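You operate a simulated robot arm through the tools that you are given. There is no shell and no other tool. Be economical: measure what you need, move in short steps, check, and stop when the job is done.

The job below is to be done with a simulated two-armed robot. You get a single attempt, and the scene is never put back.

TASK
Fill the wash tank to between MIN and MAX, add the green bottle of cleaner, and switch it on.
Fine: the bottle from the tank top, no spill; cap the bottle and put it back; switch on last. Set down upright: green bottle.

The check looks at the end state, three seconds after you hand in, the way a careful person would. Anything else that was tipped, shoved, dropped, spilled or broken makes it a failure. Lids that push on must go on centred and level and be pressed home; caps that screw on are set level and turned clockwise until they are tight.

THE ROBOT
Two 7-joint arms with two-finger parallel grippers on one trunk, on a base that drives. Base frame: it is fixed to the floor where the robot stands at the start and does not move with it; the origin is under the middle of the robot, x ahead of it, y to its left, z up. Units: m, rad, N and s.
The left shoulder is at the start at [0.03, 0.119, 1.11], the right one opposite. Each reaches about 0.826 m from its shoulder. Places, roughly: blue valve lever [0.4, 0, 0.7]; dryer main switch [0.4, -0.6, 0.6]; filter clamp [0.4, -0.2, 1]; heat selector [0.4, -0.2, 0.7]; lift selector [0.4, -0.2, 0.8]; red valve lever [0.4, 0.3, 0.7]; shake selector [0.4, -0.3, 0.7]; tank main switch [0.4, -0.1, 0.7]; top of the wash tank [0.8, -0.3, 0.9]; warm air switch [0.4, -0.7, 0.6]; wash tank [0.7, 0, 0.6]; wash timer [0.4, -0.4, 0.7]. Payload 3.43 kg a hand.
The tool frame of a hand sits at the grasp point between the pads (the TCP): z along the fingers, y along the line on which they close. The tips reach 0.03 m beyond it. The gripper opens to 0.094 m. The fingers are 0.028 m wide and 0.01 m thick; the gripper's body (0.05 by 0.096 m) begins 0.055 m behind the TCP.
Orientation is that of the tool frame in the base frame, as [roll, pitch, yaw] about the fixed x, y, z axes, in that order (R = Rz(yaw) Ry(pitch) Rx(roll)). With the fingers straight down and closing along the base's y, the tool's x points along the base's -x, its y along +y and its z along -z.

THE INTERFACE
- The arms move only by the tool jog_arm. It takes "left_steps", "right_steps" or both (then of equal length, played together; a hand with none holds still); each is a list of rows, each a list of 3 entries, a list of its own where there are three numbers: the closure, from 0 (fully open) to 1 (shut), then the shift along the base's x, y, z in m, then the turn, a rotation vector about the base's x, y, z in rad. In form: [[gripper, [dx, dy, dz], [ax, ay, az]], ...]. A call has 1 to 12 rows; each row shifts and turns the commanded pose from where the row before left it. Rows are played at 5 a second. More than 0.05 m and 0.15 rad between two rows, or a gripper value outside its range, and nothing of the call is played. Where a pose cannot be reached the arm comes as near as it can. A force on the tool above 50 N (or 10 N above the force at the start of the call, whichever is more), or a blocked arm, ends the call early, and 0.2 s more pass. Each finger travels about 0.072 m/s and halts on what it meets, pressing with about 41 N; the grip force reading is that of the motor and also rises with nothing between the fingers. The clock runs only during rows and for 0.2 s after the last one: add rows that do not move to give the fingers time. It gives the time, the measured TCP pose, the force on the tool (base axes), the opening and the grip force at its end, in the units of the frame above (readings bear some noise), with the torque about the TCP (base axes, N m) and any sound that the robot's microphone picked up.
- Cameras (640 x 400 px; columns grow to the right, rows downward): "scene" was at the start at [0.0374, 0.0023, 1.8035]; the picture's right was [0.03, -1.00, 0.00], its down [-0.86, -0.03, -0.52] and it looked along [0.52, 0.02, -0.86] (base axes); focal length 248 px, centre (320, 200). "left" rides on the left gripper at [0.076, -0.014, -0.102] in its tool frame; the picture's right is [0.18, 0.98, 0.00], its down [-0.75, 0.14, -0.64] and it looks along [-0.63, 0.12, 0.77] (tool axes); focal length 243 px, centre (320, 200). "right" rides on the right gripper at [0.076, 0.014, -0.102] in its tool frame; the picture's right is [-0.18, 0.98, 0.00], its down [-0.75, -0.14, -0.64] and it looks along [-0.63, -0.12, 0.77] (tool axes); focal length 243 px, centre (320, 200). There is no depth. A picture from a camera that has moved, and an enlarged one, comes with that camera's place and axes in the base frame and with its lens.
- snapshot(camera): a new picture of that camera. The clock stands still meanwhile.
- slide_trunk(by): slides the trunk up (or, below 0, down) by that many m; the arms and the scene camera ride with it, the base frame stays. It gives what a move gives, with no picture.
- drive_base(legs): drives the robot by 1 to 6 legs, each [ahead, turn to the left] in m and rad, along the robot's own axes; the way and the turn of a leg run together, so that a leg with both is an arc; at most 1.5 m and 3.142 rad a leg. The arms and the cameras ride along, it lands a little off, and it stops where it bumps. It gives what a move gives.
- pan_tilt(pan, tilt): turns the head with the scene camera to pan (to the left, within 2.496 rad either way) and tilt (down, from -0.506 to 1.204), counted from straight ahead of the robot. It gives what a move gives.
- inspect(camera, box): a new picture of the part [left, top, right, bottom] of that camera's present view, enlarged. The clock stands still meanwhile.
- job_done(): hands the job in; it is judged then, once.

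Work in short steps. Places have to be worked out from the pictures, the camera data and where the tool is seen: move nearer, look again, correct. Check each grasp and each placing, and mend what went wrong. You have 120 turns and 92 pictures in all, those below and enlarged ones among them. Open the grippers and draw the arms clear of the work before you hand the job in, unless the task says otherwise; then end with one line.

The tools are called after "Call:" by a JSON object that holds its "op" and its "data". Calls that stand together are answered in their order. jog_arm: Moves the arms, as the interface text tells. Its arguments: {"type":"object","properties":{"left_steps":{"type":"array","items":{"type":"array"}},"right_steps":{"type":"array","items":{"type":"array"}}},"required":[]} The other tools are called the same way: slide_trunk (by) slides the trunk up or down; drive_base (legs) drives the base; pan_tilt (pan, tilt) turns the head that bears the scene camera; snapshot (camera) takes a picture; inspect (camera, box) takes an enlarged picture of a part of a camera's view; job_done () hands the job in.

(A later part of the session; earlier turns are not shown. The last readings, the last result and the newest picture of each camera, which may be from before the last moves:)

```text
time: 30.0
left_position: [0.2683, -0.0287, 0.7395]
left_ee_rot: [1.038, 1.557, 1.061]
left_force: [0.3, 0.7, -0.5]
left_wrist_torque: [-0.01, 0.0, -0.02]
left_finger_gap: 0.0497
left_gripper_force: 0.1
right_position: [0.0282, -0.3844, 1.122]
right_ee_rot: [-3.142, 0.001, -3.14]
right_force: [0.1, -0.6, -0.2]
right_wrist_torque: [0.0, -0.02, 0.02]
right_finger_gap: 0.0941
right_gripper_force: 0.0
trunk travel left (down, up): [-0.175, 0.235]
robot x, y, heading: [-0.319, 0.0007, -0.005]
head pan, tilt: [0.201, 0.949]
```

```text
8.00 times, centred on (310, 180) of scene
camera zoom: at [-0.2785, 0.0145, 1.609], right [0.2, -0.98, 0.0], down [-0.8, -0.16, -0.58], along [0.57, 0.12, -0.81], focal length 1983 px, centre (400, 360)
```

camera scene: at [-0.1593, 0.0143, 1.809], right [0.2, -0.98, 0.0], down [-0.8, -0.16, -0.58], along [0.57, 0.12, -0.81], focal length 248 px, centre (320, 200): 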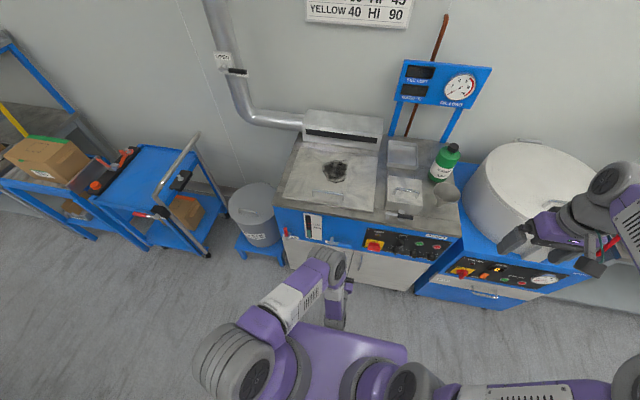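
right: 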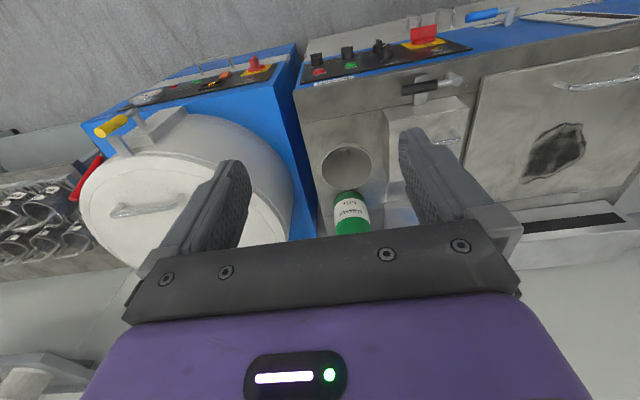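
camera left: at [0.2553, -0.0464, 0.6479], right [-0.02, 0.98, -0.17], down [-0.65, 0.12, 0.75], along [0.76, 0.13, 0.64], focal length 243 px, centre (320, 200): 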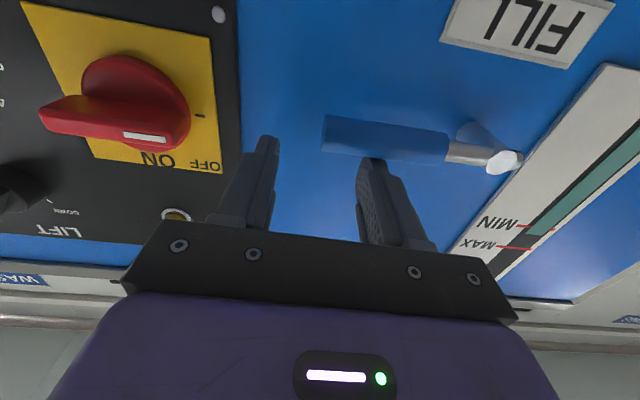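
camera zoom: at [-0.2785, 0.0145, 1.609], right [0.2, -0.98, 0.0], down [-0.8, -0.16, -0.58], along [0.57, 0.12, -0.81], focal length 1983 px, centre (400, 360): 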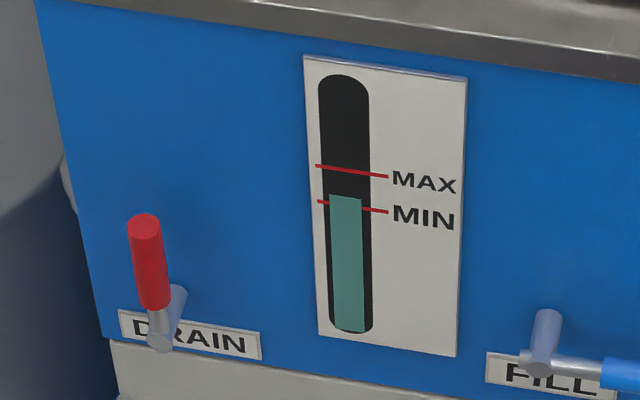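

The level sits about a quarter into the band. Now I raise the trunk, and return the left hand to fingers-down, high up.

Call:
{"op": "slide_trunk", "data": {"by": 0.2}}

Call:
{"op": "jog_arm", "data": {"left_steps": [[0, [-0.01, 0.01, 0.04], [0, 0.13, 0]], [0, [-0.01, 0.01, 0.04], [0, 0.13, 0]], [0, [-0.01, 0.01, 0.04], [0, 0.13, 0]], [0, [-0.01, 0.01, 0.04], [0, 0.13, 0]], [0, [-0.01, 0.01, 0.04], [0, 0.13, 0]], [0, [-0.01, 0.01, 0.04], [0, 0.13, 0]], [0, [0, 0.01, 0.04], [0, 0.13, 0]], [0, [0, 0.01, 0.04], [0, 0.13, 0]], [0, [0, 0.01, 0.03], [0, 0.13, 0]], [0, [0, 0.01, 0.03], [0, 0.13, 0]], [0, [0, 0.01, 0.03], [0, 0.13, 0]], [0, [0, 0.01, 0.03], [0, 0.13, 0]]]}}

Call:
{"op": "pan_tilt", "data": {"pan": -0.1, "tilt": 0.8}}

Call:
{"op": "snapshot", "data": {"camera": "scene"}}

```text
time: 32.2
left_position: [0.2673, -0.0285, 0.939]
left_ee_rot: [1.12, 1.557, 1.143]
left_force: [-0.3, -0.1, -0.3]
left_wrist_torque: [-0.04, 0.01, -0.07]
left_finger_gap: 0.0499
left_gripper_force: 0.1
right_position: [0.0289, -0.3851, 1.3218]
right_ee_rot: [3.14, -0.002, -3.139]
right_force: [0.4, 0.2, 0.0]
right_wrist_torque: [-0.01, 0.02, 0.04]
right_finger_gap: 0.0941
right_gripper_force: 0.1
trunk travel left (down, up): [-0.375, 0.035]
robot x, y, heading: [-0.3161, -0.0023, 0.003]
head pan, tilt: [0.201, 0.949]
```

```text
time: 34.8
left_position: [0.2082, 0.0899, 1.3781]
left_ee_rot: [3.118, 0.013, 3.128]
left_force: [-0.2, 0.3, 0.1]
left_wrist_torque: [-0.02, -0.04, 0.04]
left_finger_gap: 0.094
left_gripper_force: 0.0
right_position: [0.0306, -0.3853, 1.321]
right_ee_rot: [3.14, -0.001, -3.141]
right_force: [0.1, -0.2, -1.1]
right_wrist_torque: [0.01, 0.01, 0.01]
right_finger_gap: 0.0939
right_gripper_force: 0.1
trunk travel left (down, up): [-0.375, 0.035]
robot x, y, heading: [-0.3206, -0.0018, 0.002]
head pan, tilt: [0.201, 0.949]
```

```text
time: 35.6
left_position: [0.2076, 0.0916, 1.3792]
left_ee_rot: [3.118, 0.02, 3.13]
left_force: [0.3, 0.0, 0.4]
left_wrist_torque: [-0.03, 0.02, 0.04]
left_finger_gap: 0.0942
left_gripper_force: 0.0
right_position: [0.0272, -0.3839, 1.3203]
right_ee_rot: [-3.141, 0.0, -3.138]
right_force: [0.3, 0.3, -1.1]
right_wrist_torque: [-0.01, 0.0, -0.02]
right_finger_gap: 0.0944
right_gripper_force: 0.0
trunk travel left (down, up): [-0.375, 0.035]
robot x, y, heading: [-0.3194, 0.0014, -0.002]
head pan, tilt: [-0.099, 0.799]
```

```text
57 pictures are left
camera scene: at [-0.2693, -0.0077, 1.8205], right [-0.1, -1.0, 0.0], down [-0.71, 0.07, -0.7], along [0.69, -0.07, -0.72], focal length 248 px, centre (320, 200)
```

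scene: 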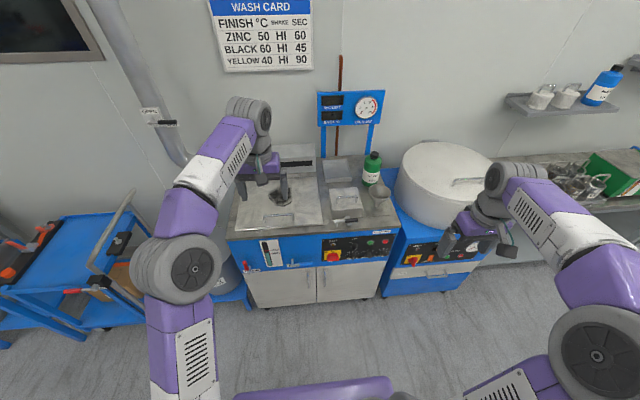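

I zoom on the gauge plus the bottle and funnel for triangulation.

Call:
{"op": "inspect", "data": {"camera": "scene", "box": [320, 140, 416, 200]}}

Call:
{"op": "inspect", "data": {"camera": "scene", "box": [240, 230, 320, 280]}}

Call:
{"op": "inspect", "data": {"camera": "right", "box": [280, 60, 500, 200]}}

```text
6.67 times, centred on (368, 170) of scene
camera zoom: at [-0.2693, -0.0077, 1.8205], right [-0.1, -1.0, 0.0], down [-0.71, 0.07, -0.7], along [0.69, -0.07, -0.72], focal length 1652 px, centre (0, 400)
```

zoom: 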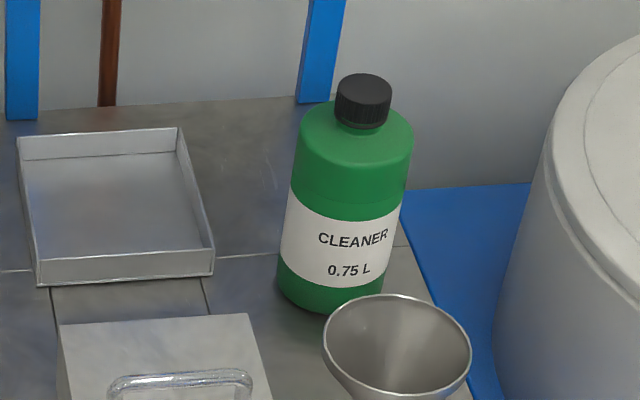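

```text
8.00 times, centred on (280, 255) of scene
camera zoom: at [-0.2693, -0.0077, 1.8205], right [-0.1, -1.0, 0.0], down [-0.71, 0.07, -0.7], along [0.69, -0.07, -0.72], focal length 1983 px, centre (640, -240)
```

zoom: 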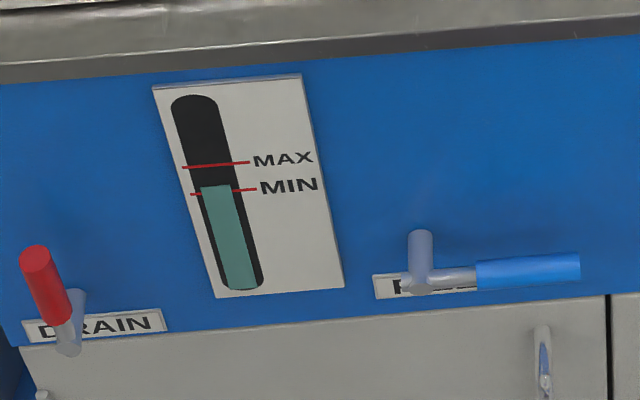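

```text
2.86 times, centred on (390, 130) of right
camera zoom: at [-0.0467, -0.3702, 1.4247], right [0.18, 0.98, 0.0], down [0.75, -0.14, 0.64], along [0.63, -0.12, -0.77], focal length 693 px, centre (120, 400)
```

zoom: 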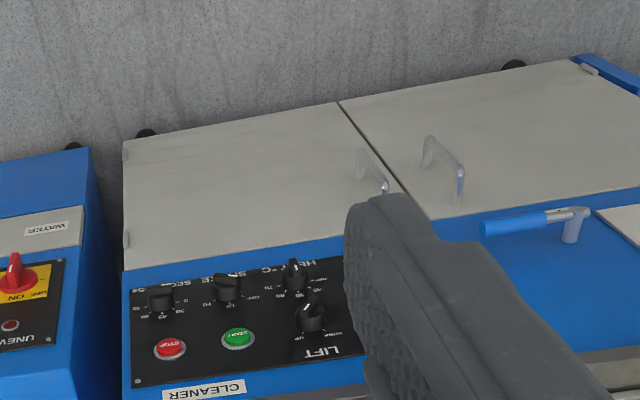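

Level is holding near +0.2 band. Bottle axis ≈ (0.705, −0.37), cap top z≈1.11; funnel rim centre ≈ (0.545, −0.37, 1.0). Plan: the right hand carries the bottle by the cap, the left holds the body, unscrews in the air and pours. I reposition the base about 0.22 m to the right and forward.

Call:
{"op": "drive_base", "data": {"legs": [[0, -0.6], [0.385, 0], [0, 0.6]]}}

Call:
{"op": "pan_tilt", "data": {"pan": -0.1, "tilt": 0.85}}

Call:
{"op": "snapshot", "data": {"camera": "scene"}}

Call:
{"op": "snapshot", "data": {"camera": "right"}}

```text
time: 41.3
left_position: [0.5278, -0.1216, 1.3793]
left_ee_rot: [3.12, 0.015, 3.138]
left_force: [0.3, 0.5, -0.6]
left_wrist_torque: [0.02, -0.01, 0.0]
left_finger_gap: 0.0938
left_gripper_force: 0.1
right_position: [0.3521, -0.5988, 1.3213]
right_ee_rot: [3.14, -0.001, -3.132]
right_force: [0.0, 0.6, 1.2]
right_wrist_torque: [0.01, -0.05, 0.0]
right_finger_gap: 0.0943
right_gripper_force: 0.0
trunk travel left (down, up): [-0.375, 0.035]
robot x, y, heading: [0.0003, -0.2203, 0.008]
head pan, tilt: [-0.099, 0.799]
```

```text
time: 41.9
left_position: [0.5281, -0.1226, 1.3789]
left_ee_rot: [3.119, 0.014, 3.137]
left_force: [0.6, 0.0, -0.3]
left_wrist_torque: [0.0, -0.05, 0.0]
left_finger_gap: 0.0939
left_gripper_force: 0.0
right_position: [0.3529, -0.5988, 1.3213]
right_ee_rot: [3.141, -0.002, -3.131]
right_force: [-0.4, -0.9, -0.8]
right_wrist_torque: [-0.01, 0.02, 0.0]
right_finger_gap: 0.0942
right_gripper_force: 0.0
trunk travel left (down, up): [-0.375, 0.035]
robot x, y, heading: [0.0037, -0.2178, 0.011]
head pan, tilt: [-0.099, 0.85]
```

```text
53 pictures are left
camera scene: at [0.0494, -0.2246, 1.8165], right [-0.09, -1.0, 0.0], down [-0.75, 0.07, -0.66], along [0.66, -0.06, -0.75], focal length 248 px, centre (320, 200)
```

scene: 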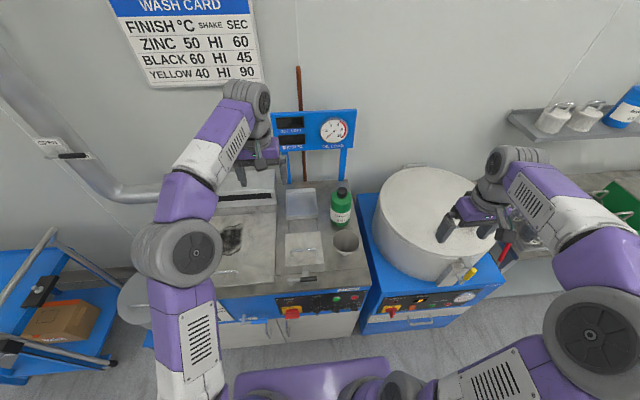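

```text
52 pictures are left
camera right: at [0.2772, -0.5856, 1.4246], right [0.17, 0.98, 0.0], down [0.76, -0.13, 0.64], along [0.63, -0.11, -0.77], focal length 243 px, centre (320, 200)
```

right: 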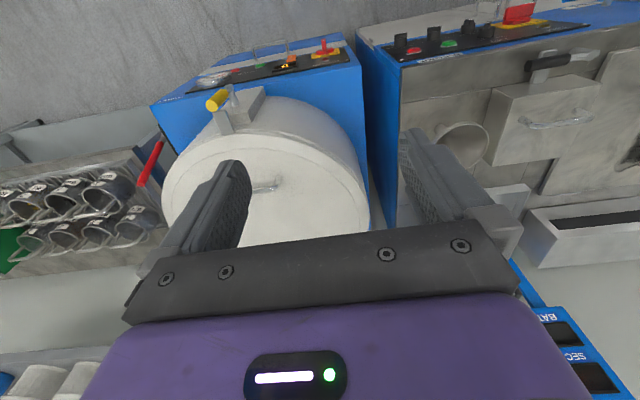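

Cap again computes to about (0.71, −0.375, 1.11). I move the right hand to above the cap, high, and look.

Call:
{"op": "jog_arm", "data": {"right_steps": [[0, [0.039, 0.025, 0], [0, 0, 0]], [0, [0.039, 0.025, 0], [0, 0, 0]], [0, [0.039, 0.025, 0], [0, 0, 0]], [0, [0.039, 0.025, 0], [0, 0, 0]], [0, [0.039, 0.025, 0], [0, 0, 0]], [0, [0.039, 0.025, 0], [0, 0, 0]], [0, [0.039, 0.025, 0], [0, 0, 0]], [0, [0.039, 0.025, 0], [0, 0, 0]], [0, [0.04, 0.025, -0.01], [0, 0, 0]]]}}

Call:
{"op": "snapshot", "data": {"camera": "right"}}

Call:
{"op": "inspect", "data": {"camera": "scene", "box": [260, 120, 420, 220]}}

```text
time: 43.9
left_position: [0.5296, -0.1205, 1.377]
left_ee_rot: [3.118, 0.017, 3.137]
left_force: [0.6, 1.1, -0.6]
left_wrist_torque: [0.01, -0.01, -0.01]
left_finger_gap: 0.0938
left_gripper_force: 0.1
right_position: [0.6135, -0.3885, 1.2798]
right_ee_rot: [-3.141, -0.003, -3.132]
right_force: [0.5, -0.4, 0.1]
right_wrist_torque: [-0.01, 0.02, 0.03]
right_finger_gap: 0.094
right_gripper_force: 0.1
right hand out of reach, approached as far as the arm can: row 7, 8, 9
trunk travel left (down, up): [-0.375, 0.035]
robot x, y, heading: [0.0006, -0.2203, 0.008]
head pan, tilt: [-0.099, 0.85]
```

```text
51 pictures are left
camera right: at [0.5384, -0.3752, 1.3833], right [0.17, 0.98, 0.0], down [0.76, -0.13, 0.64], along [0.63, -0.11, -0.77], focal length 243 px, centre (320, 200)
```

right: 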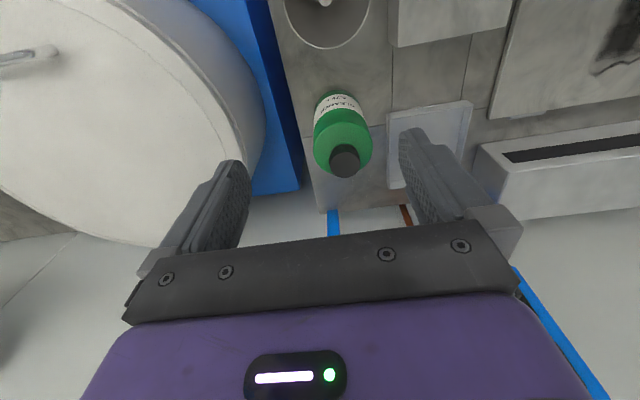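

```text
4.00 times, centred on (340, 170) of scene
camera zoom: at [0.0512, -0.2241, 1.8164], right [-0.09, -1.0, 0.0], down [-0.75, 0.07, -0.66], along [0.66, -0.06, -0.75], focal length 992 px, centre (240, 320)
```

zoom: 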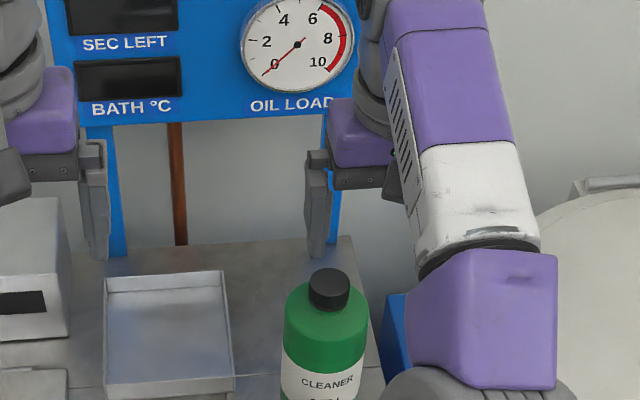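

The right hand falls short at that height. The base still has about 0.1 m clearance, so I drive 0.05 m ahead and raise the trunk fully; first I pull the right hand back a bit for safety.

Call:
{"op": "drive_base", "data": {"legs": [[0.05, -0.008]]}}

Call:
{"op": "slide_trunk", "data": {"by": 0.034}}

Call:
{"op": "jog_arm", "data": {"right_steps": [[0, [0.02, 0.005, -0.03], [0, 0, 0]], [0, [0.02, 0.005, -0.03], [0, 0, 0]]]}}

Call:
{"op": "snapshot", "data": {"camera": "right"}}

```text
time: 44.9
left_position: [0.5772, -0.1261, 1.379]
left_ee_rot: [3.118, 0.016, 3.13]
left_force: [-0.7, 0.1, 0.4]
left_wrist_torque: [-0.01, 0.02, 0.01]
left_finger_gap: 0.0941
left_gripper_force: 0.0
right_position: [0.6605, -0.3955, 1.2821]
right_ee_rot: [-3.141, 0.0, -3.138]
right_force: [0.5, 0.3, 0.3]
right_wrist_torque: [0.04, 0.03, -0.02]
right_finger_gap: 0.094
right_gripper_force: 0.1
trunk travel left (down, up): [-0.375, 0.035]
robot x, y, heading: [0.0462, -0.2182, -0.001]
head pan, tilt: [-0.099, 0.85]
```

```text
time: 45.6
left_position: [0.5784, -0.127, 1.4129]
left_ee_rot: [3.119, 0.015, 3.13]
left_force: [-0.1, 0.1, -0.2]
left_wrist_torque: [0.03, 0.02, -0.05]
left_finger_gap: 0.0942
left_gripper_force: 0.2
right_position: [0.6608, -0.3938, 1.3145]
right_ee_rot: [3.14, 0.0, -3.139]
right_force: [0.2, -0.1, 0.1]
right_wrist_torque: [0.01, 0.0, 0.02]
right_finger_gap: 0.094
right_gripper_force: 0.1
trunk travel left (down, up): [-0.409, 0.001]
robot x, y, heading: [0.0529, -0.2157, 0.002]
head pan, tilt: [-0.099, 0.85]
```

```text
time: 46.2
left_position: [0.5779, -0.1256, 1.4128]
left_ee_rot: [3.12, 0.015, 3.128]
left_force: [-0.2, 0.3, -1.5]
left_wrist_torque: [0.01, 0.0, 0.0]
left_finger_gap: 0.0943
left_gripper_force: 0.0
right_position: [0.6808, -0.3905, 1.251]
right_ee_rot: [3.141, 0.0, -3.14]
right_force: [0.2, 0.2, -0.6]
right_wrist_torque: [0.04, 0.02, 0.01]
right_finger_gap: 0.0941
right_gripper_force: 0.1
right hand out of reach, approached as far as the arm can: row 1, 2
trunk travel left (down, up): [-0.409, 0.001]
robot x, y, heading: [0.0475, -0.2173, -0.001]
head pan, tilt: [-0.099, 0.85]
```

```text
49 pictures are left
camera right: at [0.6047, -0.3759, 1.354], right [0.18, 0.98, 0.0], down [0.75, -0.14, 0.64], along [0.63, -0.12, -0.77], focal length 243 px, centre (320, 200)
```

right: 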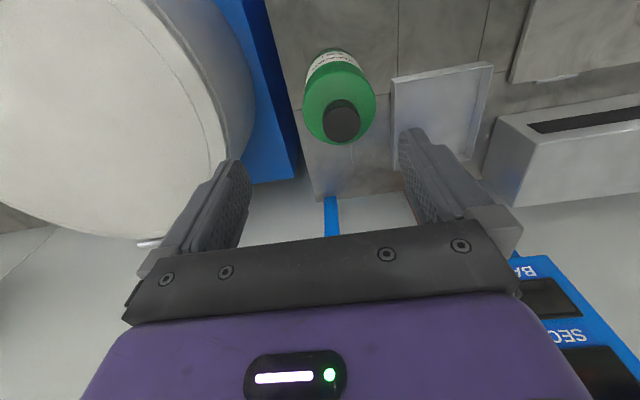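

Cap computes to (0.712, −0.373). I descend to just above grasp height and look.

Call:
{"op": "jog_arm", "data": {"right_steps": [[0, [0.01, 0.006, -0.045], [0, 0, 0]], [0, [0.01, 0.006, -0.045], [0, 0, 0]], [0, [0.011, 0.005, -0.03], [0, 0, 0]]]}}

Call:
{"op": "snapshot", "data": {"camera": "right"}}

Call:
{"op": "inspect", "data": {"camera": "scene", "box": [240, 120, 400, 220]}}

```text
time: 47.0
left_position: [0.5767, -0.1267, 1.4122]
left_ee_rot: [3.118, 0.015, 3.128]
left_force: [0.4, 0.6, -0.1]
left_wrist_torque: [0.01, 0.01, 0.0]
left_finger_gap: 0.094
left_gripper_force: 0.0
right_position: [0.701, -0.3728, 1.131]
right_ee_rot: [3.14, -0.001, -3.141]
right_force: [-1.1, 0.0, -0.1]
right_wrist_torque: [0.01, 0.01, 0.0]
right_finger_gap: 0.094
right_gripper_force: 0.0
right hand out of reach, approached as far as the arm can: row 3
trunk travel left (down, up): [-0.409, 0.001]
robot x, y, heading: [0.0521, -0.2178, 0.003]
head pan, tilt: [-0.099, 0.85]
```

```text
48 pictures are left
camera right: at [0.6257, -0.359, 1.2344], right [0.18, 0.98, 0.0], down [0.75, -0.14, 0.64], along [0.63, -0.12, -0.77], focal length 243 px, centre (320, 200)
```

right: 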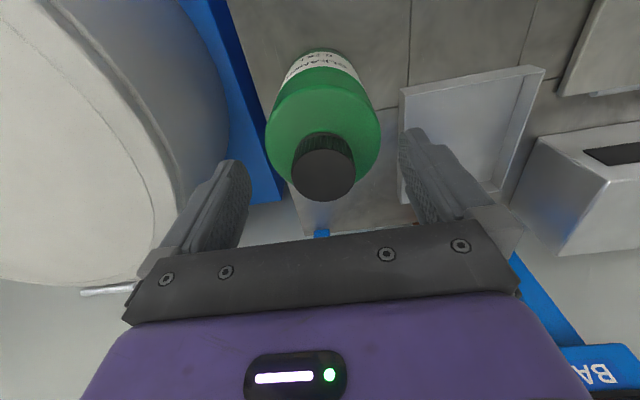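

```text
4.00 times, centred on (320, 170) of scene
camera zoom: at [0.0977, -0.225, 1.8505], right [-0.1, -1.0, 0.0], down [-0.75, 0.07, -0.66], along [0.66, -0.06, -0.75], focal length 992 px, centre (320, 320)
```

zoom: 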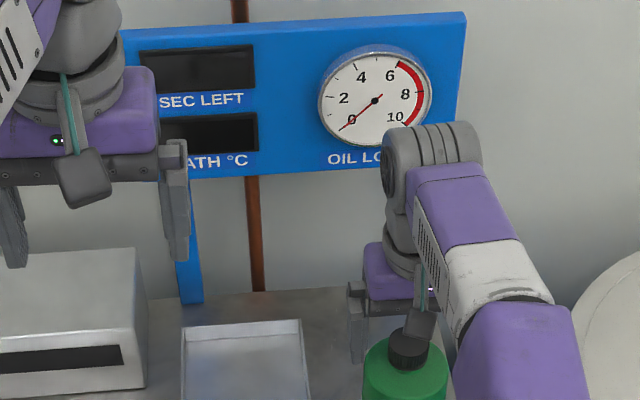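

The cap is centred in y; x wants +0.007. I go down to z≈1.108 and close on the cap.

Call:
{"op": "jog_arm", "data": {"right_steps": [[0, [0.003, 0.0005, -0.012], [0, 0, 0]], [0, [0.004, 0, -0.011], [0, 0, 0]]]}}

Call:
{"op": "snapshot", "data": {"camera": "right"}}

```text
time: 47.6
left_position: [0.5761, -0.1269, 1.4142]
left_ee_rot: [3.119, 0.016, 3.13]
left_force: [-0.9, 0.5, -1.1]
left_wrist_torque: [0.03, -0.01, -0.02]
left_finger_gap: 0.0937
left_gripper_force: 0.0
right_position: [0.7047, -0.3734, 1.1077]
right_ee_rot: [3.14, -0.002, -3.138]
right_force: [-0.4, -0.3, -0.5]
right_wrist_torque: [0.05, -0.04, 0.0]
right_finger_gap: 0.094
right_gripper_force: 0.1
right hand out of reach, approached as far as the arm can: row 2
trunk travel left (down, up): [-0.409, 0.001]
robot x, y, heading: [0.0524, -0.2162, 0.001]
head pan, tilt: [-0.099, 0.85]
```

```text
46 pictures are left
camera right: at [0.6282, -0.3577, 1.2105], right [0.18, 0.98, 0.0], down [0.75, -0.14, 0.64], along [0.63, -0.12, -0.77], focal length 243 px, centre (320, 200)
```

right: 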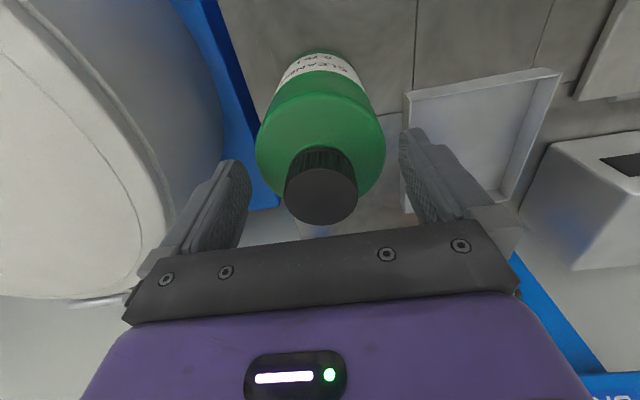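

Cap is at x≈0.711 and I'm at the reach edge; I gain reserve by driving 0.03 m ahead (the open fingers just pass along the cap), then correct x.

Call:
{"op": "drive_base", "data": {"legs": [[0.03, 0]]}}

Call:
{"op": "jog_arm", "data": {"right_steps": [[0, [-0.012, 0, 0], [0, 0, 0]], [0, [-0.01, 0, 0], [0, 0, 0]]]}}

Call:
{"op": "snapshot", "data": {"camera": "right"}}

```text
time: 48.5
left_position: [0.6036, -0.1265, 1.4137]
left_ee_rot: [3.119, 0.02, 3.129]
left_force: [-0.9, 0.0, -0.4]
left_wrist_torque: [0.05, -0.03, 0.0]
left_finger_gap: 0.0941
left_gripper_force: 0.0
right_position: [0.7309, -0.3719, 1.1086]
right_ee_rot: [3.139, 0.001, -3.138]
right_force: [0.5, -0.3, 0.0]
right_wrist_torque: [-0.01, -0.02, 0.05]
right_finger_gap: 0.094
right_gripper_force: 0.0
trunk travel left (down, up): [-0.409, 0.001]
robot x, y, heading: [0.0809, -0.2177, -0.001]
head pan, tilt: [-0.099, 0.85]
```

```text
time: 49.1
left_position: [0.6069, -0.1268, 1.4128]
left_ee_rot: [3.119, 0.015, 3.129]
left_force: [0.6, -0.6, -0.9]
left_wrist_torque: [-0.03, 0.02, 0.01]
left_finger_gap: 0.0937
left_gripper_force: 0.1
right_position: [0.7107, -0.3728, 1.1079]
right_ee_rot: [3.14, 0.001, -3.139]
right_force: [0.3, 0.2, 0.0]
right_wrist_torque: [0.03, 0.01, 0.04]
right_finger_gap: 0.0941
right_gripper_force: 0.0
trunk travel left (down, up): [-0.409, 0.001]
robot x, y, heading: [0.0806, -0.2176, 0.002]
head pan, tilt: [-0.099, 0.85]
```

```text
45 pictures are left
camera right: at [0.6361, -0.3578, 1.2107], right [0.18, 0.98, 0.0], down [0.75, -0.14, 0.64], along [0.63, -0.12, -0.77], focal length 243 px, centre (320, 200)
```

right: 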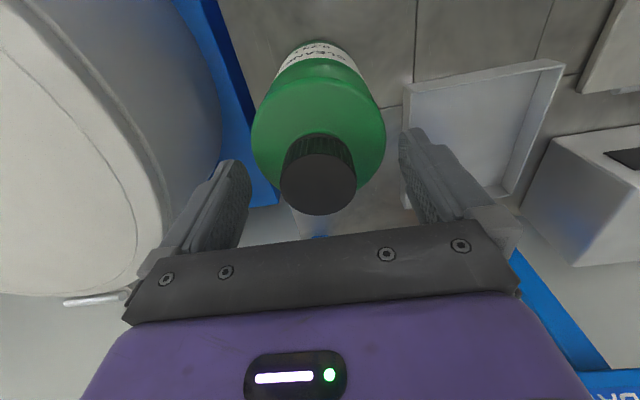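

Aligned at (0.710, −0.372). I close the right gripper on the cap, and watch the gap.

Call:
{"op": "jog_arm", "data": {"right_steps": [[1, [0, 0, 0], [0, 0, 0]], [1, [0, 0, 0], [0, 0, 0]], [1, [0, 0, 0], [0, 0, 0]], [1, [0, 0, 0], [0, 0, 0]], [1, [0, 0, 0], [0, 0, 0]]]}}

Call:
{"op": "jog_arm", "data": {"right_steps": [[1, [0, 0, 0.015], [0, 0, 0]], [1, [0, 0, 0.015], [0, 0, 0]], [1, [-0.005, 0, 0.015], [0, 0, 0]], [1, [-0.005, 0, 0.015], [0, 0, 0]]]}}

Call:
{"op": "snapshot", "data": {"camera": "right"}}

```text
time: 50.3
left_position: [0.6058, -0.1275, 1.4139]
left_ee_rot: [3.118, 0.017, 3.129]
left_force: [-1.0, 0.4, 0.2]
left_wrist_torque: [0.01, 0.03, -0.03]
left_finger_gap: 0.0939
left_gripper_force: 0.1
right_position: [0.7108, -0.3715, 1.1078]
right_ee_rot: [3.141, 0.0, -3.14]
right_force: [-2.2, -1.8, 2.6]
right_wrist_torque: [-0.24, 0.05, 0.02]
right_finger_gap: 0.0393
right_gripper_force: 40.9
trunk travel left (down, up): [-0.409, 0.001]
robot x, y, heading: [0.0779, -0.2129, -0.002]
head pan, tilt: [-0.099, 0.85]
```

```text
time: 51.3
left_position: [0.6051, -0.1263, 1.4129]
left_ee_rot: [3.118, 0.018, 3.128]
left_force: [-0.8, 0.1, 0.1]
left_wrist_torque: [0.03, -0.05, 0.0]
left_finger_gap: 0.0942
left_gripper_force: 0.0
right_position: [0.7009, -0.3703, 1.1672]
right_ee_rot: [-3.141, 0.002, -3.139]
right_force: [0.3, 0.3, 0.0]
right_wrist_torque: [0.01, -0.01, 0.05]
right_finger_gap: 0.0
right_gripper_force: 33.0
trunk travel left (down, up): [-0.409, 0.001]
robot x, y, heading: [0.0793, -0.2214, 0.001]
head pan, tilt: [-0.099, 0.85]
```

```text
44 pictures are left
camera right: at [0.6251, -0.3573, 1.2711], right [0.18, 0.98, 0.0], down [0.75, -0.14, 0.64], along [0.63, -0.12, -0.77], focal length 243 px, centre (320, 200)
```

right: 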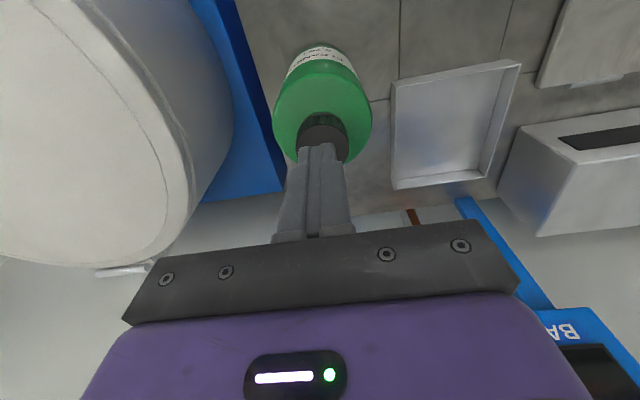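

The fingers slipped off: too little overlap. Refining, the cap is at about (0.714, −0.373) with its top near z≈1.10. I open, go deeper (z≈1.087), watching force.

Call:
{"op": "jog_arm", "data": {"right_steps": [[0, [0, 0, 0.0], [0, 0, 0]], [0, [0, 0, 0], [0, 0, 0]], [0, [0, 0, 0], [0, 0, 0]], [0, [0.006, -0.001, -0.02], [0, 0, 0]], [0, [0.007, -0.001, -0.02], [0, 0, 0]], [0, [0, 0, -0.02], [0, 0, 0]], [0, [0, 0, -0.01], [0, 0, 0]], [0, [0, 0, -0.01], [0, 0, 0]]]}}

Call:
{"op": "snapshot", "data": {"camera": "right"}}

```text
time: 53.1
left_position: [0.6062, -0.1264, 1.414]
left_ee_rot: [3.119, 0.018, 3.13]
left_force: [-0.1, 0.7, -0.9]
left_wrist_torque: [0.01, -0.01, 0.01]
left_finger_gap: 0.0942
left_gripper_force: 0.0
right_position: [0.7139, -0.3737, 1.0873]
right_ee_rot: [3.14, 0.001, -3.139]
right_force: [0.3, 0.8, -0.6]
right_wrist_torque: [0.0, 0.01, 0.01]
right_finger_gap: 0.0939
right_gripper_force: 0.0
trunk travel left (down, up): [-0.409, 0.001]
robot x, y, heading: [0.074, -0.2168, -0.001]
head pan, tilt: [-0.099, 0.85]
```

```text
43 pictures are left
camera right: at [0.6385, -0.3597, 1.1901], right [0.18, 0.98, 0.0], down [0.75, -0.14, 0.64], along [0.63, -0.12, -0.77], focal length 243 px, centre (320, 200)
```

right: 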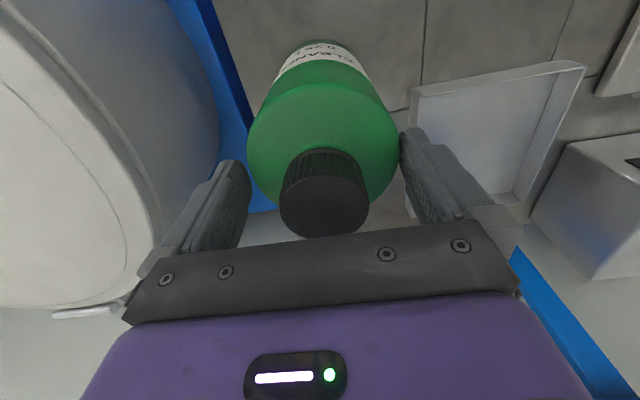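

No contact force. I close again and lift gently.

Call:
{"op": "jog_arm", "data": {"right_steps": [[1, [-0.002, 0, 0], [0, 0, 0]], [1, [0, 0, 0], [0, 0, 0]], [1, [0, 0, 0], [0, 0, 0]], [1, [0, 0, 0], [0, 0, 0]], [1, [0, 0, 0], [0, 0, 0]], [1, [0, 0, 0], [0, 0, 0]]]}}

Call:
{"op": "jog_arm", "data": {"right_steps": [[1, [0, 0, 0.006], [0, 0, 0]], [1, [0, 0, 0.006], [0, 0, 0]], [1, [0, 0, 0.006], [0, 0, 0]], [1, [0, 0, 0.006], [0, 0, 0]], [1, [0, 0, 0.006], [0, 0, 0]]]}}

Call:
{"op": "snapshot", "data": {"camera": "right"}}

```text
time: 54.5
left_position: [0.6066, -0.127, 1.4136]
left_ee_rot: [3.119, 0.017, 3.13]
left_force: [-0.7, -0.5, -0.5]
left_wrist_torque: [-0.01, 0.0, -0.02]
left_finger_gap: 0.0939
left_gripper_force: 0.0
right_position: [0.7122, -0.3728, 1.0876]
right_ee_rot: [-3.141, 0.0, -3.14]
right_force: [1.0, 2.1, 0.0]
right_wrist_torque: [0.09, -0.17, 0.0]
right_finger_gap: 0.0853
right_gripper_force: 40.7
trunk travel left (down, up): [-0.409, 0.001]
robot x, y, heading: [0.0795, -0.2172, 0.005]
head pan, tilt: [-0.099, 0.85]
```

```text
time: 55.7
left_position: [0.6067, -0.1261, 1.4115]
left_ee_rot: [3.119, 0.016, 3.129]
left_force: [-0.8, 0.1, -0.4]
left_wrist_torque: [0.0, 0.02, 0.0]
left_finger_gap: 0.0938
left_gripper_force: 0.0
right_position: [0.7121, -0.3748, 1.1182]
right_ee_rot: [3.14, -0.002, -3.14]
right_force: [-0.7, -0.1, -7.8]
right_wrist_torque: [-0.01, -0.05, 0.0]
right_finger_gap: 0.0851
right_gripper_force: 41.0
trunk travel left (down, up): [-0.409, 0.001]
robot x, y, heading: [0.0799, -0.2182, 0.002]
head pan, tilt: [-0.099, 0.85]
```

```text
42 pictures are left
camera right: at [0.6373, -0.3599, 1.2207], right [0.18, 0.98, 0.0], down [0.75, -0.14, 0.64], along [0.63, -0.12, -0.77], focal length 243 px, centre (320, 200)
```

right: 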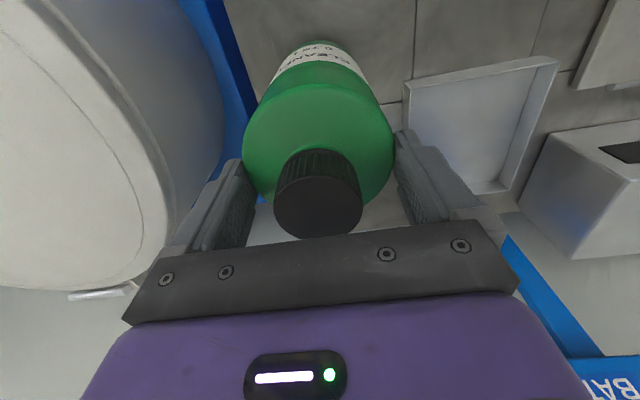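

The fingers actually closed on the bottle's body (gap 0.085) and carry its ~0.8 kg, which is fine. I lift it higher and a bit toward the robot and left so the left hand can take the body.

Call:
{"op": "jog_arm", "data": {"right_steps": [[1, [0, 0.005, 0.015], [0, 0, 0]], [1, [-0.002, 0.005, 0.015], [0, 0, 0]], [1, [-0.004, 0.005, 0.015], [0, 0, 0]], [1, [-0.006, 0.007, 0.015], [0, 0, 0]], [1, [-0.006, 0.007, 0.015], [0, 0, 0]], [1, [-0.006, 0.007, 0.015], [0, 0, 0]], [1, [-0.006, 0.007, 0.01], [0, 0, 0]], [1, [-0.006, 0.007, 0.01], [0, 0, 0]], [1, [-0.006, 0.007, 0.01], [0, 0, 0]]]}}

Call:
{"op": "snapshot", "data": {"camera": "scene"}}

```text
time: 57.7
left_position: [0.6059, -0.1257, 1.4133]
left_ee_rot: [3.119, 0.017, 3.13]
left_force: [0.3, 0.1, 0.1]
left_wrist_torque: [-0.04, 0.0, -0.01]
left_finger_gap: 0.0942
left_gripper_force: 0.1
right_position: [0.6705, -0.3163, 1.2383]
right_ee_rot: [-3.141, 0.001, -3.14]
right_force: [-0.5, -0.6, -8.1]
right_wrist_torque: [0.0, -0.06, 0.0]
right_finger_gap: 0.0854
right_gripper_force: 41.0
trunk travel left (down, up): [-0.409, 0.001]
robot x, y, heading: [0.0786, -0.2177, 0.005]
head pan, tilt: [-0.099, 0.85]
```

```text
41 pictures are left
camera scene: at [0.1276, -0.2247, 1.8505], right [-0.1, -1.0, 0.0], down [-0.75, 0.07, -0.66], along [0.66, -0.06, -0.75], focal length 248 px, centre (320, 200)
```

scene: 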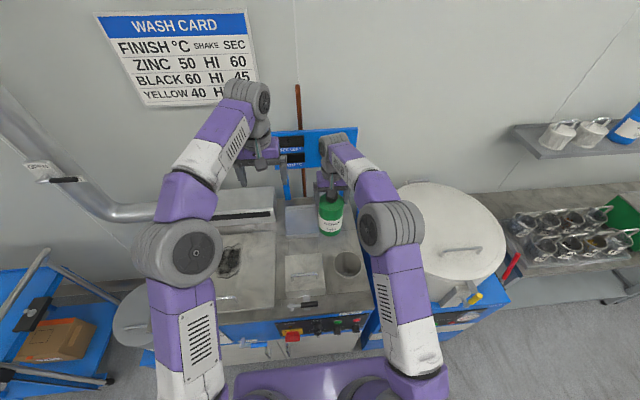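

The bottle hangs safely, base near z≈1.03. Now I bring the left hand to a level, forward-pointing pose behind it.

Call:
{"op": "jog_arm", "data": {"left_steps": [[0, [-0.015, 0.006, -0.02], [0, -0.1309, 0]], [0, [-0.015, 0.006, -0.02], [0, -0.1309, 0]], [0, [-0.015, 0.006, -0.02], [0, -0.1309, 0]], [0, [-0.015, 0.006, -0.02], [0, -0.1309, 0]], [0, [-0.015, 0.006, -0.02], [0, -0.1309, 0]], [0, [-0.015, 0.006, -0.02], [0, -0.1309, 0]], [0, [-0.015, 0.006, -0.02], [0, -0.1309, 0]], [0, [-0.015, 0.006, -0.02], [0, -0.1309, 0]], [0, [-0.015, 0.006, -0.02], [0, -0.1309, 0]], [0, [-0.015, 0.006, -0.02], [0, -0.1309, 0]], [0, [-0.015, 0.006, -0.02], [0, -0.1309, 0]], [0, [-0.015, 0.006, -0.02], [0, -0.1309, 0]]]}}

Call:
{"op": "jog_arm", "data": {"left_steps": [[0, [0.01, -0.008, -0.01], [0, 0, -0.131]], [0, [0.01, -0.008, -0.01], [0, 0, -0.131]], [0, [0.01, -0.008, -0.01], [0, 0, -0.131]], [0, [0.01, -0.008, -0.01], [0, 0, -0.131]], [0, [0.01, -0.008, -0.01], [0, 0, -0.131]], [0, [0.01, -0.008, -0.01], [0, 0, -0.131]]]}}

Call:
{"op": "snapshot", "data": {"camera": "left"}}

Call:
{"op": "snapshot", "data": {"camera": "scene"}}

```text
time: 60.3
left_position: [0.5371, -0.1089, 1.1883]
left_ee_rot: [3.133, 1.463, -3.118]
left_force: [0.0, 0.3, 0.1]
left_wrist_torque: [0.02, 0.02, 0.05]
left_finger_gap: 0.0941
left_gripper_force: 0.1
left hand out of reach, approached as far as the arm can: row 8, 9, 10, 11, 12
right_position: [0.6707, -0.3223, 1.2368]
right_ee_rot: [3.14, 0.0, 3.141]
right_force: [1.1, -0.8, -8.5]
right_wrist_torque: [-0.02, -0.02, 0.0]
right_finger_gap: 0.0852
right_gripper_force: 40.5
trunk travel left (down, up): [-0.409, 0.001]
robot x, y, heading: [0.0777, -0.2154, -0.002]
head pan, tilt: [-0.099, 0.85]
```

```text
time: 61.7
left_position: [0.4148, -0.4309, 1.1919]
left_ee_rot: [3.092, 1.459, 2.368]
left_force: [-0.6, -0.4, 0.3]
left_wrist_torque: [0.0, -0.03, 0.03]
left_finger_gap: 0.0938
left_gripper_force: 0.1
left hand out of reach, approached as far as the arm can: row 1, 2, 3, 4, 5, 6
right_position: [0.6704, -0.3175, 1.2373]
right_ee_rot: [3.141, 0.001, -3.141]
right_force: [-0.2, -1.7, -7.9]
right_wrist_torque: [-0.01, -0.04, -0.02]
right_finger_gap: 0.0851
right_gripper_force: 40.9
trunk travel left (down, up): [-0.409, 0.001]
robot x, y, heading: [0.074, -0.216, 0.002]
head pan, tilt: [-0.099, 0.85]
```

```text
40 pictures are left
camera left: at [0.3228, -0.3682, 1.129], right [0.64, 0.75, -0.18], down [-0.32, 0.47, 0.82], along [0.7, -0.47, 0.54], focal length 243 px, centre (320, 200)
```

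left: 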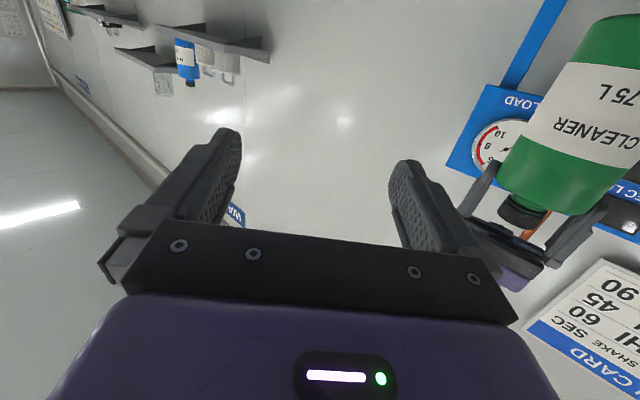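

```text
39 pictures are left
camera scene: at [0.1269, -0.2265, 1.8505], right [-0.1, -1.0, 0.0], down [-0.75, 0.07, -0.66], along [0.66, -0.06, -0.75], focal length 248 px, centre (320, 200)
```

scene: 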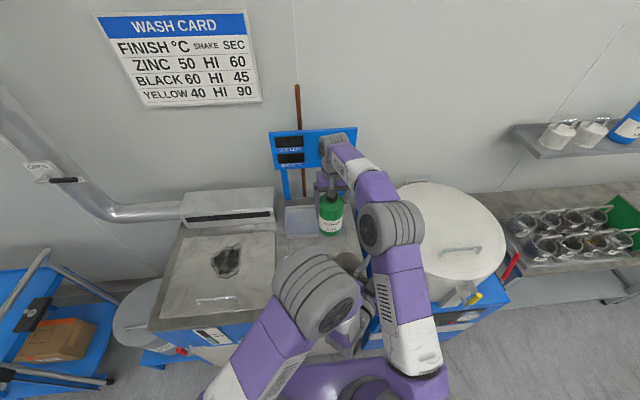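

The folded left arm wandered to the right side because its target wrist was too near the shoulder. Pointing along −y is far better for it; I back it out with small steps to +y first.

Call:
{"op": "jog_arm", "data": {"left_steps": [[0, [0, 0.03, 0.01], [0, 0, 0]], [0, [0, 0.03, 0.01], [0, 0, 0]], [0, [0, 0.03, 0.01], [0, 0, 0]], [0, [0, 0.03, 0.01], [0, 0, 0]]]}}

Call:
{"op": "snapshot", "data": {"camera": "scene"}}

```text
time: 62.7
left_position: [0.3839, -0.393, 1.238]
left_ee_rot: [-3.118, 1.463, 2.412]
left_force: [0.0, -0.9, 0.6]
left_wrist_torque: [0.0, -0.03, 0.0]
left_finger_gap: 0.0941
left_gripper_force: 0.1
left hand out of reach, approached as far as the arm can: row 1, 2, 3, 4
right_position: [0.6696, -0.3155, 1.2373]
right_ee_rot: [3.14, 0.0, -3.139]
right_force: [0.1, 0.0, -8.9]
right_wrist_torque: [-0.04, -0.03, 0.03]
right_finger_gap: 0.0852
right_gripper_force: 40.7
trunk travel left (down, up): [-0.409, 0.001]
robot x, y, heading: [0.0808, -0.2163, 0.007]
head pan, tilt: [-0.099, 0.85]
```

```text
38 pictures are left
camera scene: at [0.1276, -0.2247, 1.8505], right [-0.1, -1.0, 0.0], down [-0.75, 0.07, -0.66], along [0.66, -0.06, -0.75], focal length 248 px, centre (320, 200)
```

scene: 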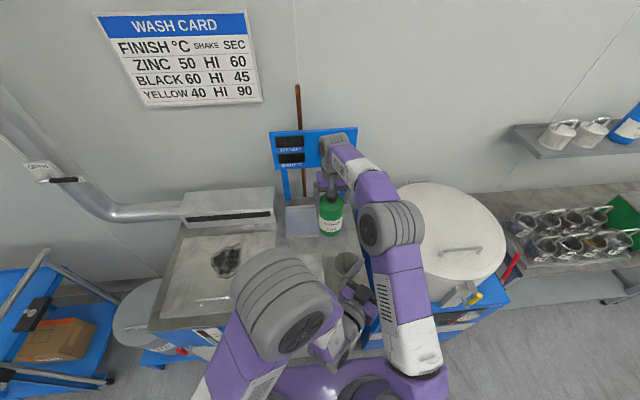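

The wrist is near a joint limit; I unwind: turn back the yaw and half the pitch while moving up.

Call:
{"op": "jog_arm", "data": {"left_steps": [[0, [0.005, -0.01, 0.02], [0, 0, 0.131]], [0, [0.005, -0.01, 0.02], [0, 0, 0.131]], [0, [0.005, -0.01, 0.02], [0, 0, 0.131]], [0, [0.005, -0.01, 0.02], [0, 0, 0.131]], [0, [0.005, -0.01, 0.02], [0, 0, 0.131]], [0, [0.005, -0.01, 0.02], [0, 0, 0.131]], [0, [0.01, -0.005, 0.02], [0, 0.131, 0]], [0, [0.01, -0.005, 0.02], [0, 0.131, 0]], [0, [0.01, -0.005, 0.02], [0, 0.131, 0]], [0, [0.01, -0.005, 0.02], [0, 0.131, 0]], [0, [0.01, 0, 0.02], [0, 0.131, 0]], [0, [0.01, 0, 0.02], [0, 0.131, 0]]]}}

Call:
{"op": "snapshot", "data": {"camera": "scene"}}

```text
time: 63.7
left_position: [0.4006, -0.3633, 1.2591]
left_ee_rot: [2.368, 1.282, 2.147]
left_force: [-0.5, 0.2, 0.5]
left_wrist_torque: [0.02, -0.01, -0.01]
left_finger_gap: 0.094
left_gripper_force: 0.0
right_position: [0.6715, -0.3201, 1.2365]
right_ee_rot: [-3.141, -0.004, 3.14]
right_force: [-0.7, 0.0, -7.5]
right_wrist_torque: [0.03, -0.01, 0.02]
right_finger_gap: 0.0854
right_gripper_force: 41.4
trunk travel left (down, up): [-0.409, 0.001]
robot x, y, heading: [0.0773, -0.2208, 0.003]
head pan, tilt: [-0.099, 0.85]
stopped in row 5 (left hand): the arm was blocked; the commanded pose is now the measured one
```

```text
37 pictures are left
camera scene: at [0.128, -0.2247, 1.8505], right [-0.1, -1.0, 0.0], down [-0.75, 0.07, -0.66], along [0.66, -0.06, -0.75], focal length 248 px, centre (320, 200)
```

scene: 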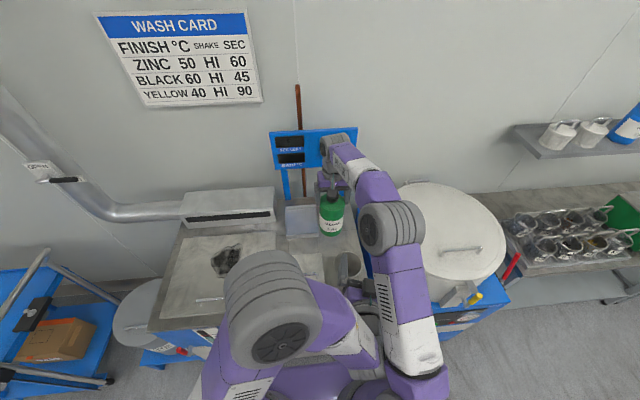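

Commanded pose is now the measured one, pointing roughly forward. I slide it back to the left in small steps.

Call:
{"op": "jog_arm", "data": {"left_steps": [[0, [0, 0.02, 0.01], [0, 0, 0]], [0, [0, 0.03, 0.01], [0, 0, 0]], [0, [0.0, 0.03, 0.01], [0, 0, 0]], [0, [0.01, 0.03, 0.01], [0, 0, 0]], [0, [0.01, 0.03, 0.01], [0, 0, 0]], [0, [0.01, 0.03, 0.01], [0, 0, 0]], [0, [0.01, 0.03, 0.01], [0, 0, 0]]]}}

Call:
{"op": "snapshot", "data": {"camera": "scene"}}

```text
time: 65.3
left_position: [0.4837, -0.2247, 1.3503]
left_ee_rot: [2.373, 1.284, 2.154]
left_force: [-0.9, -0.3, 0.0]
left_wrist_torque: [0.01, 0.0, 0.0]
left_finger_gap: 0.0941
left_gripper_force: 0.1
left hand out of reach, approached as far as the arm can: row 3, 4, 5, 6, 7
right_position: [0.6712, -0.3183, 1.2389]
right_ee_rot: [3.14, 0.001, 3.141]
right_force: [-1.0, 0.5, -8.7]
right_wrist_torque: [-0.04, -0.03, 0.0]
right_finger_gap: 0.0853
right_gripper_force: 41.4
trunk travel left (down, up): [-0.409, 0.001]
robot x, y, heading: [0.0811, -0.2188, -0.004]
head pan, tilt: [-0.099, 0.85]
```

```text
36 pictures are left
camera scene: at [0.1281, -0.2234, 1.8505], right [-0.1, -1.0, 0.0], down [-0.75, 0.07, -0.66], along [0.66, -0.07, -0.75], focal length 248 px, centre (320, 200)
```

scene: 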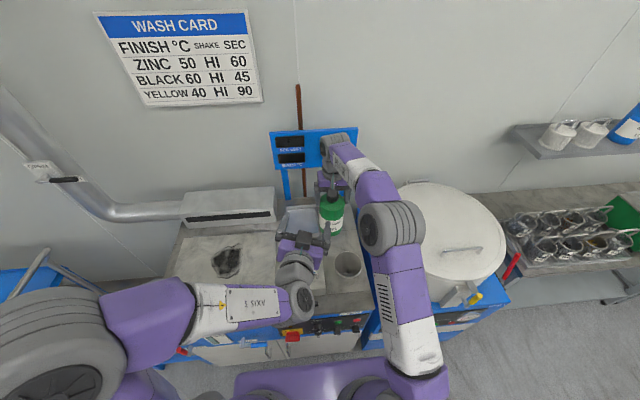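

The left arm now has a sound elbow-out pose. I move it forward and yaw the fingers to point along −y, staying left of the bottle.

Call:
{"op": "jog_arm", "data": {"left_steps": [[0, [0.02, 0.012, -0.008], [0, 0, -0.1146]], [0, [0.02, 0.012, -0.008], [0, 0, -0.1146]], [0, [0.02, 0.012, -0.008], [0, 0, -0.1146]], [0, [0.02, 0.012, -0.008], [0, 0, -0.1146]], [0, [0.02, 0.008, -0.008], [0, 0, -0.1146]], [0, [0.02, 0.008, -0.008], [0, 0, -0.1146]], [0, [0.02, 0.008, -0.008], [0, 0, -0.1146]], [0, [0.02, 0.008, -0.008], [0, 0, -0.1146]], [0, [0.02, 0.005, -0.008], [0, 0, -0.1146]], [0, [0.02, 0.005, -0.008], [0, 0, -0.1146]], [0, [0.01, 0.005, -0.008], [0, 0, -0.1146]], [0, [0.01, 0.005, -0.008], [0, 0, -0.1146]]]}}

Call:
{"op": "snapshot", "data": {"camera": "scene"}}

```text
time: 67.9
left_position: [0.6576, -0.1687, 1.231]
left_ee_rot: [2.476, 1.178, 1.065]
left_force: [0.8, -1.2, -0.5]
left_wrist_torque: [0.0, 0.02, 0.0]
left_finger_gap: 0.094
left_gripper_force: 0.0
left hand out of reach, approached as far as the arm can: row 2, 3, 4
right_position: [0.6731, -0.3191, 1.237]
right_ee_rot: [3.14, -0.001, 3.141]
right_force: [0.8, 0.2, -8.2]
right_wrist_torque: [-0.02, -0.05, 0.01]
right_finger_gap: 0.0851
right_gripper_force: 41.1
trunk travel left (down, up): [-0.409, 0.001]
robot x, y, heading: [0.0814, -0.218, 0.0]
head pan, tilt: [-0.099, 0.85]
```

```text
35 pictures are left
camera scene: at [0.1296, -0.2258, 1.8504], right [-0.1, -1.0, 0.0], down [-0.75, 0.07, -0.66], along [0.66, -0.06, -0.75], focal length 248 px, centre (320, 200)
```

scene: 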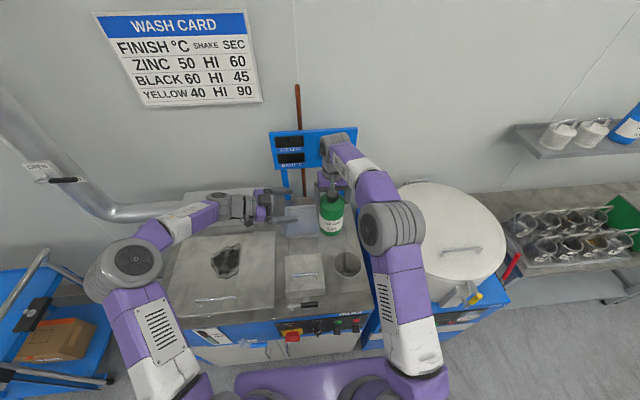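

The left hand points nearly −y. I level its orientation (yaw −0.20, roll −0.31, pitch +0.25) and lower it to the bottle's mid-body height.

Call:
{"op": "jog_arm", "data": {"left_steps": [[0, [0.002, 0, -0.015], [0, 0, -0.1003]], [0, [0.002, 0, -0.015], [0, 0, -0.1003]], [0, [0.002, 0, -0.017], [-0.102, 0, 0]], [0, [0.002, 0, -0.017], [-0.102, 0, 0]], [0, [0.002, 0, -0.017], [-0.102, 0, 0]], [0, [0.002, 0, -0.017], [0, 0.1253, 0]], [0, [0.002, 0, -0.017], [0, 0.1253, 0]]]}}

Call:
{"op": "snapshot", "data": {"camera": "left"}}

Call:
{"op": "inspect", "data": {"camera": "scene", "box": [240, 150, 400, 250]}}

```text
time: 69.5
left_position: [0.673, -0.1699, 1.1176]
left_ee_rot: [-1.203, 1.571, -2.776]
left_force: [0.7, 0.2, 0.6]
left_wrist_torque: [-0.01, 0.02, -0.01]
left_finger_gap: 0.094
left_gripper_force: 0.0
right_position: [0.6712, -0.319, 1.2367]
right_ee_rot: [3.139, -0.002, 3.139]
right_force: [0.2, -0.4, -8.3]
right_wrist_torque: [0.04, -0.05, -0.02]
right_finger_gap: 0.0855
right_gripper_force: 40.9
trunk travel left (down, up): [-0.409, 0.001]
robot x, y, heading: [0.0796, -0.217, -0.007]
head pan, tilt: [-0.099, 0.85]
```

```text
34 pictures are left
camera left: at [0.6581, -0.0667, 1.0415], right [0.98, 0.0, -0.19], down [0.14, 0.64, 0.75], along [0.12, -0.77, 0.63], focal length 243 px, centre (320, 200)
```

left: 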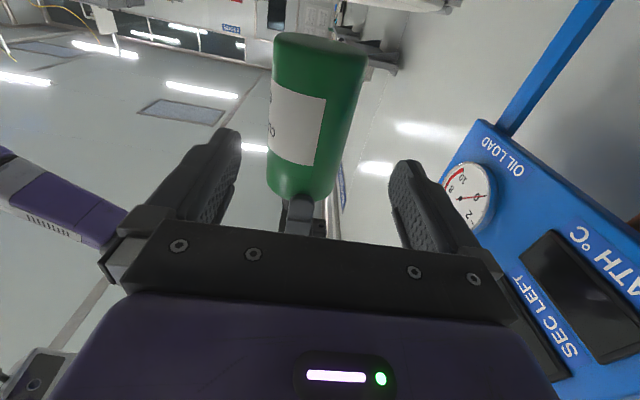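

```text
4.00 times, centred on (320, 200) of scene
camera zoom: at [0.1289, -0.2253, 1.8504], right [-0.1, -1.0, 0.0], down [-0.75, 0.07, -0.66], along [0.66, -0.06, -0.75], focal length 992 px, centre (320, 200)
```

zoom: 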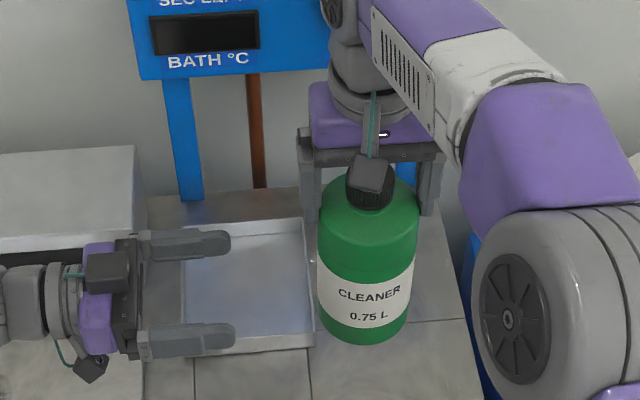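

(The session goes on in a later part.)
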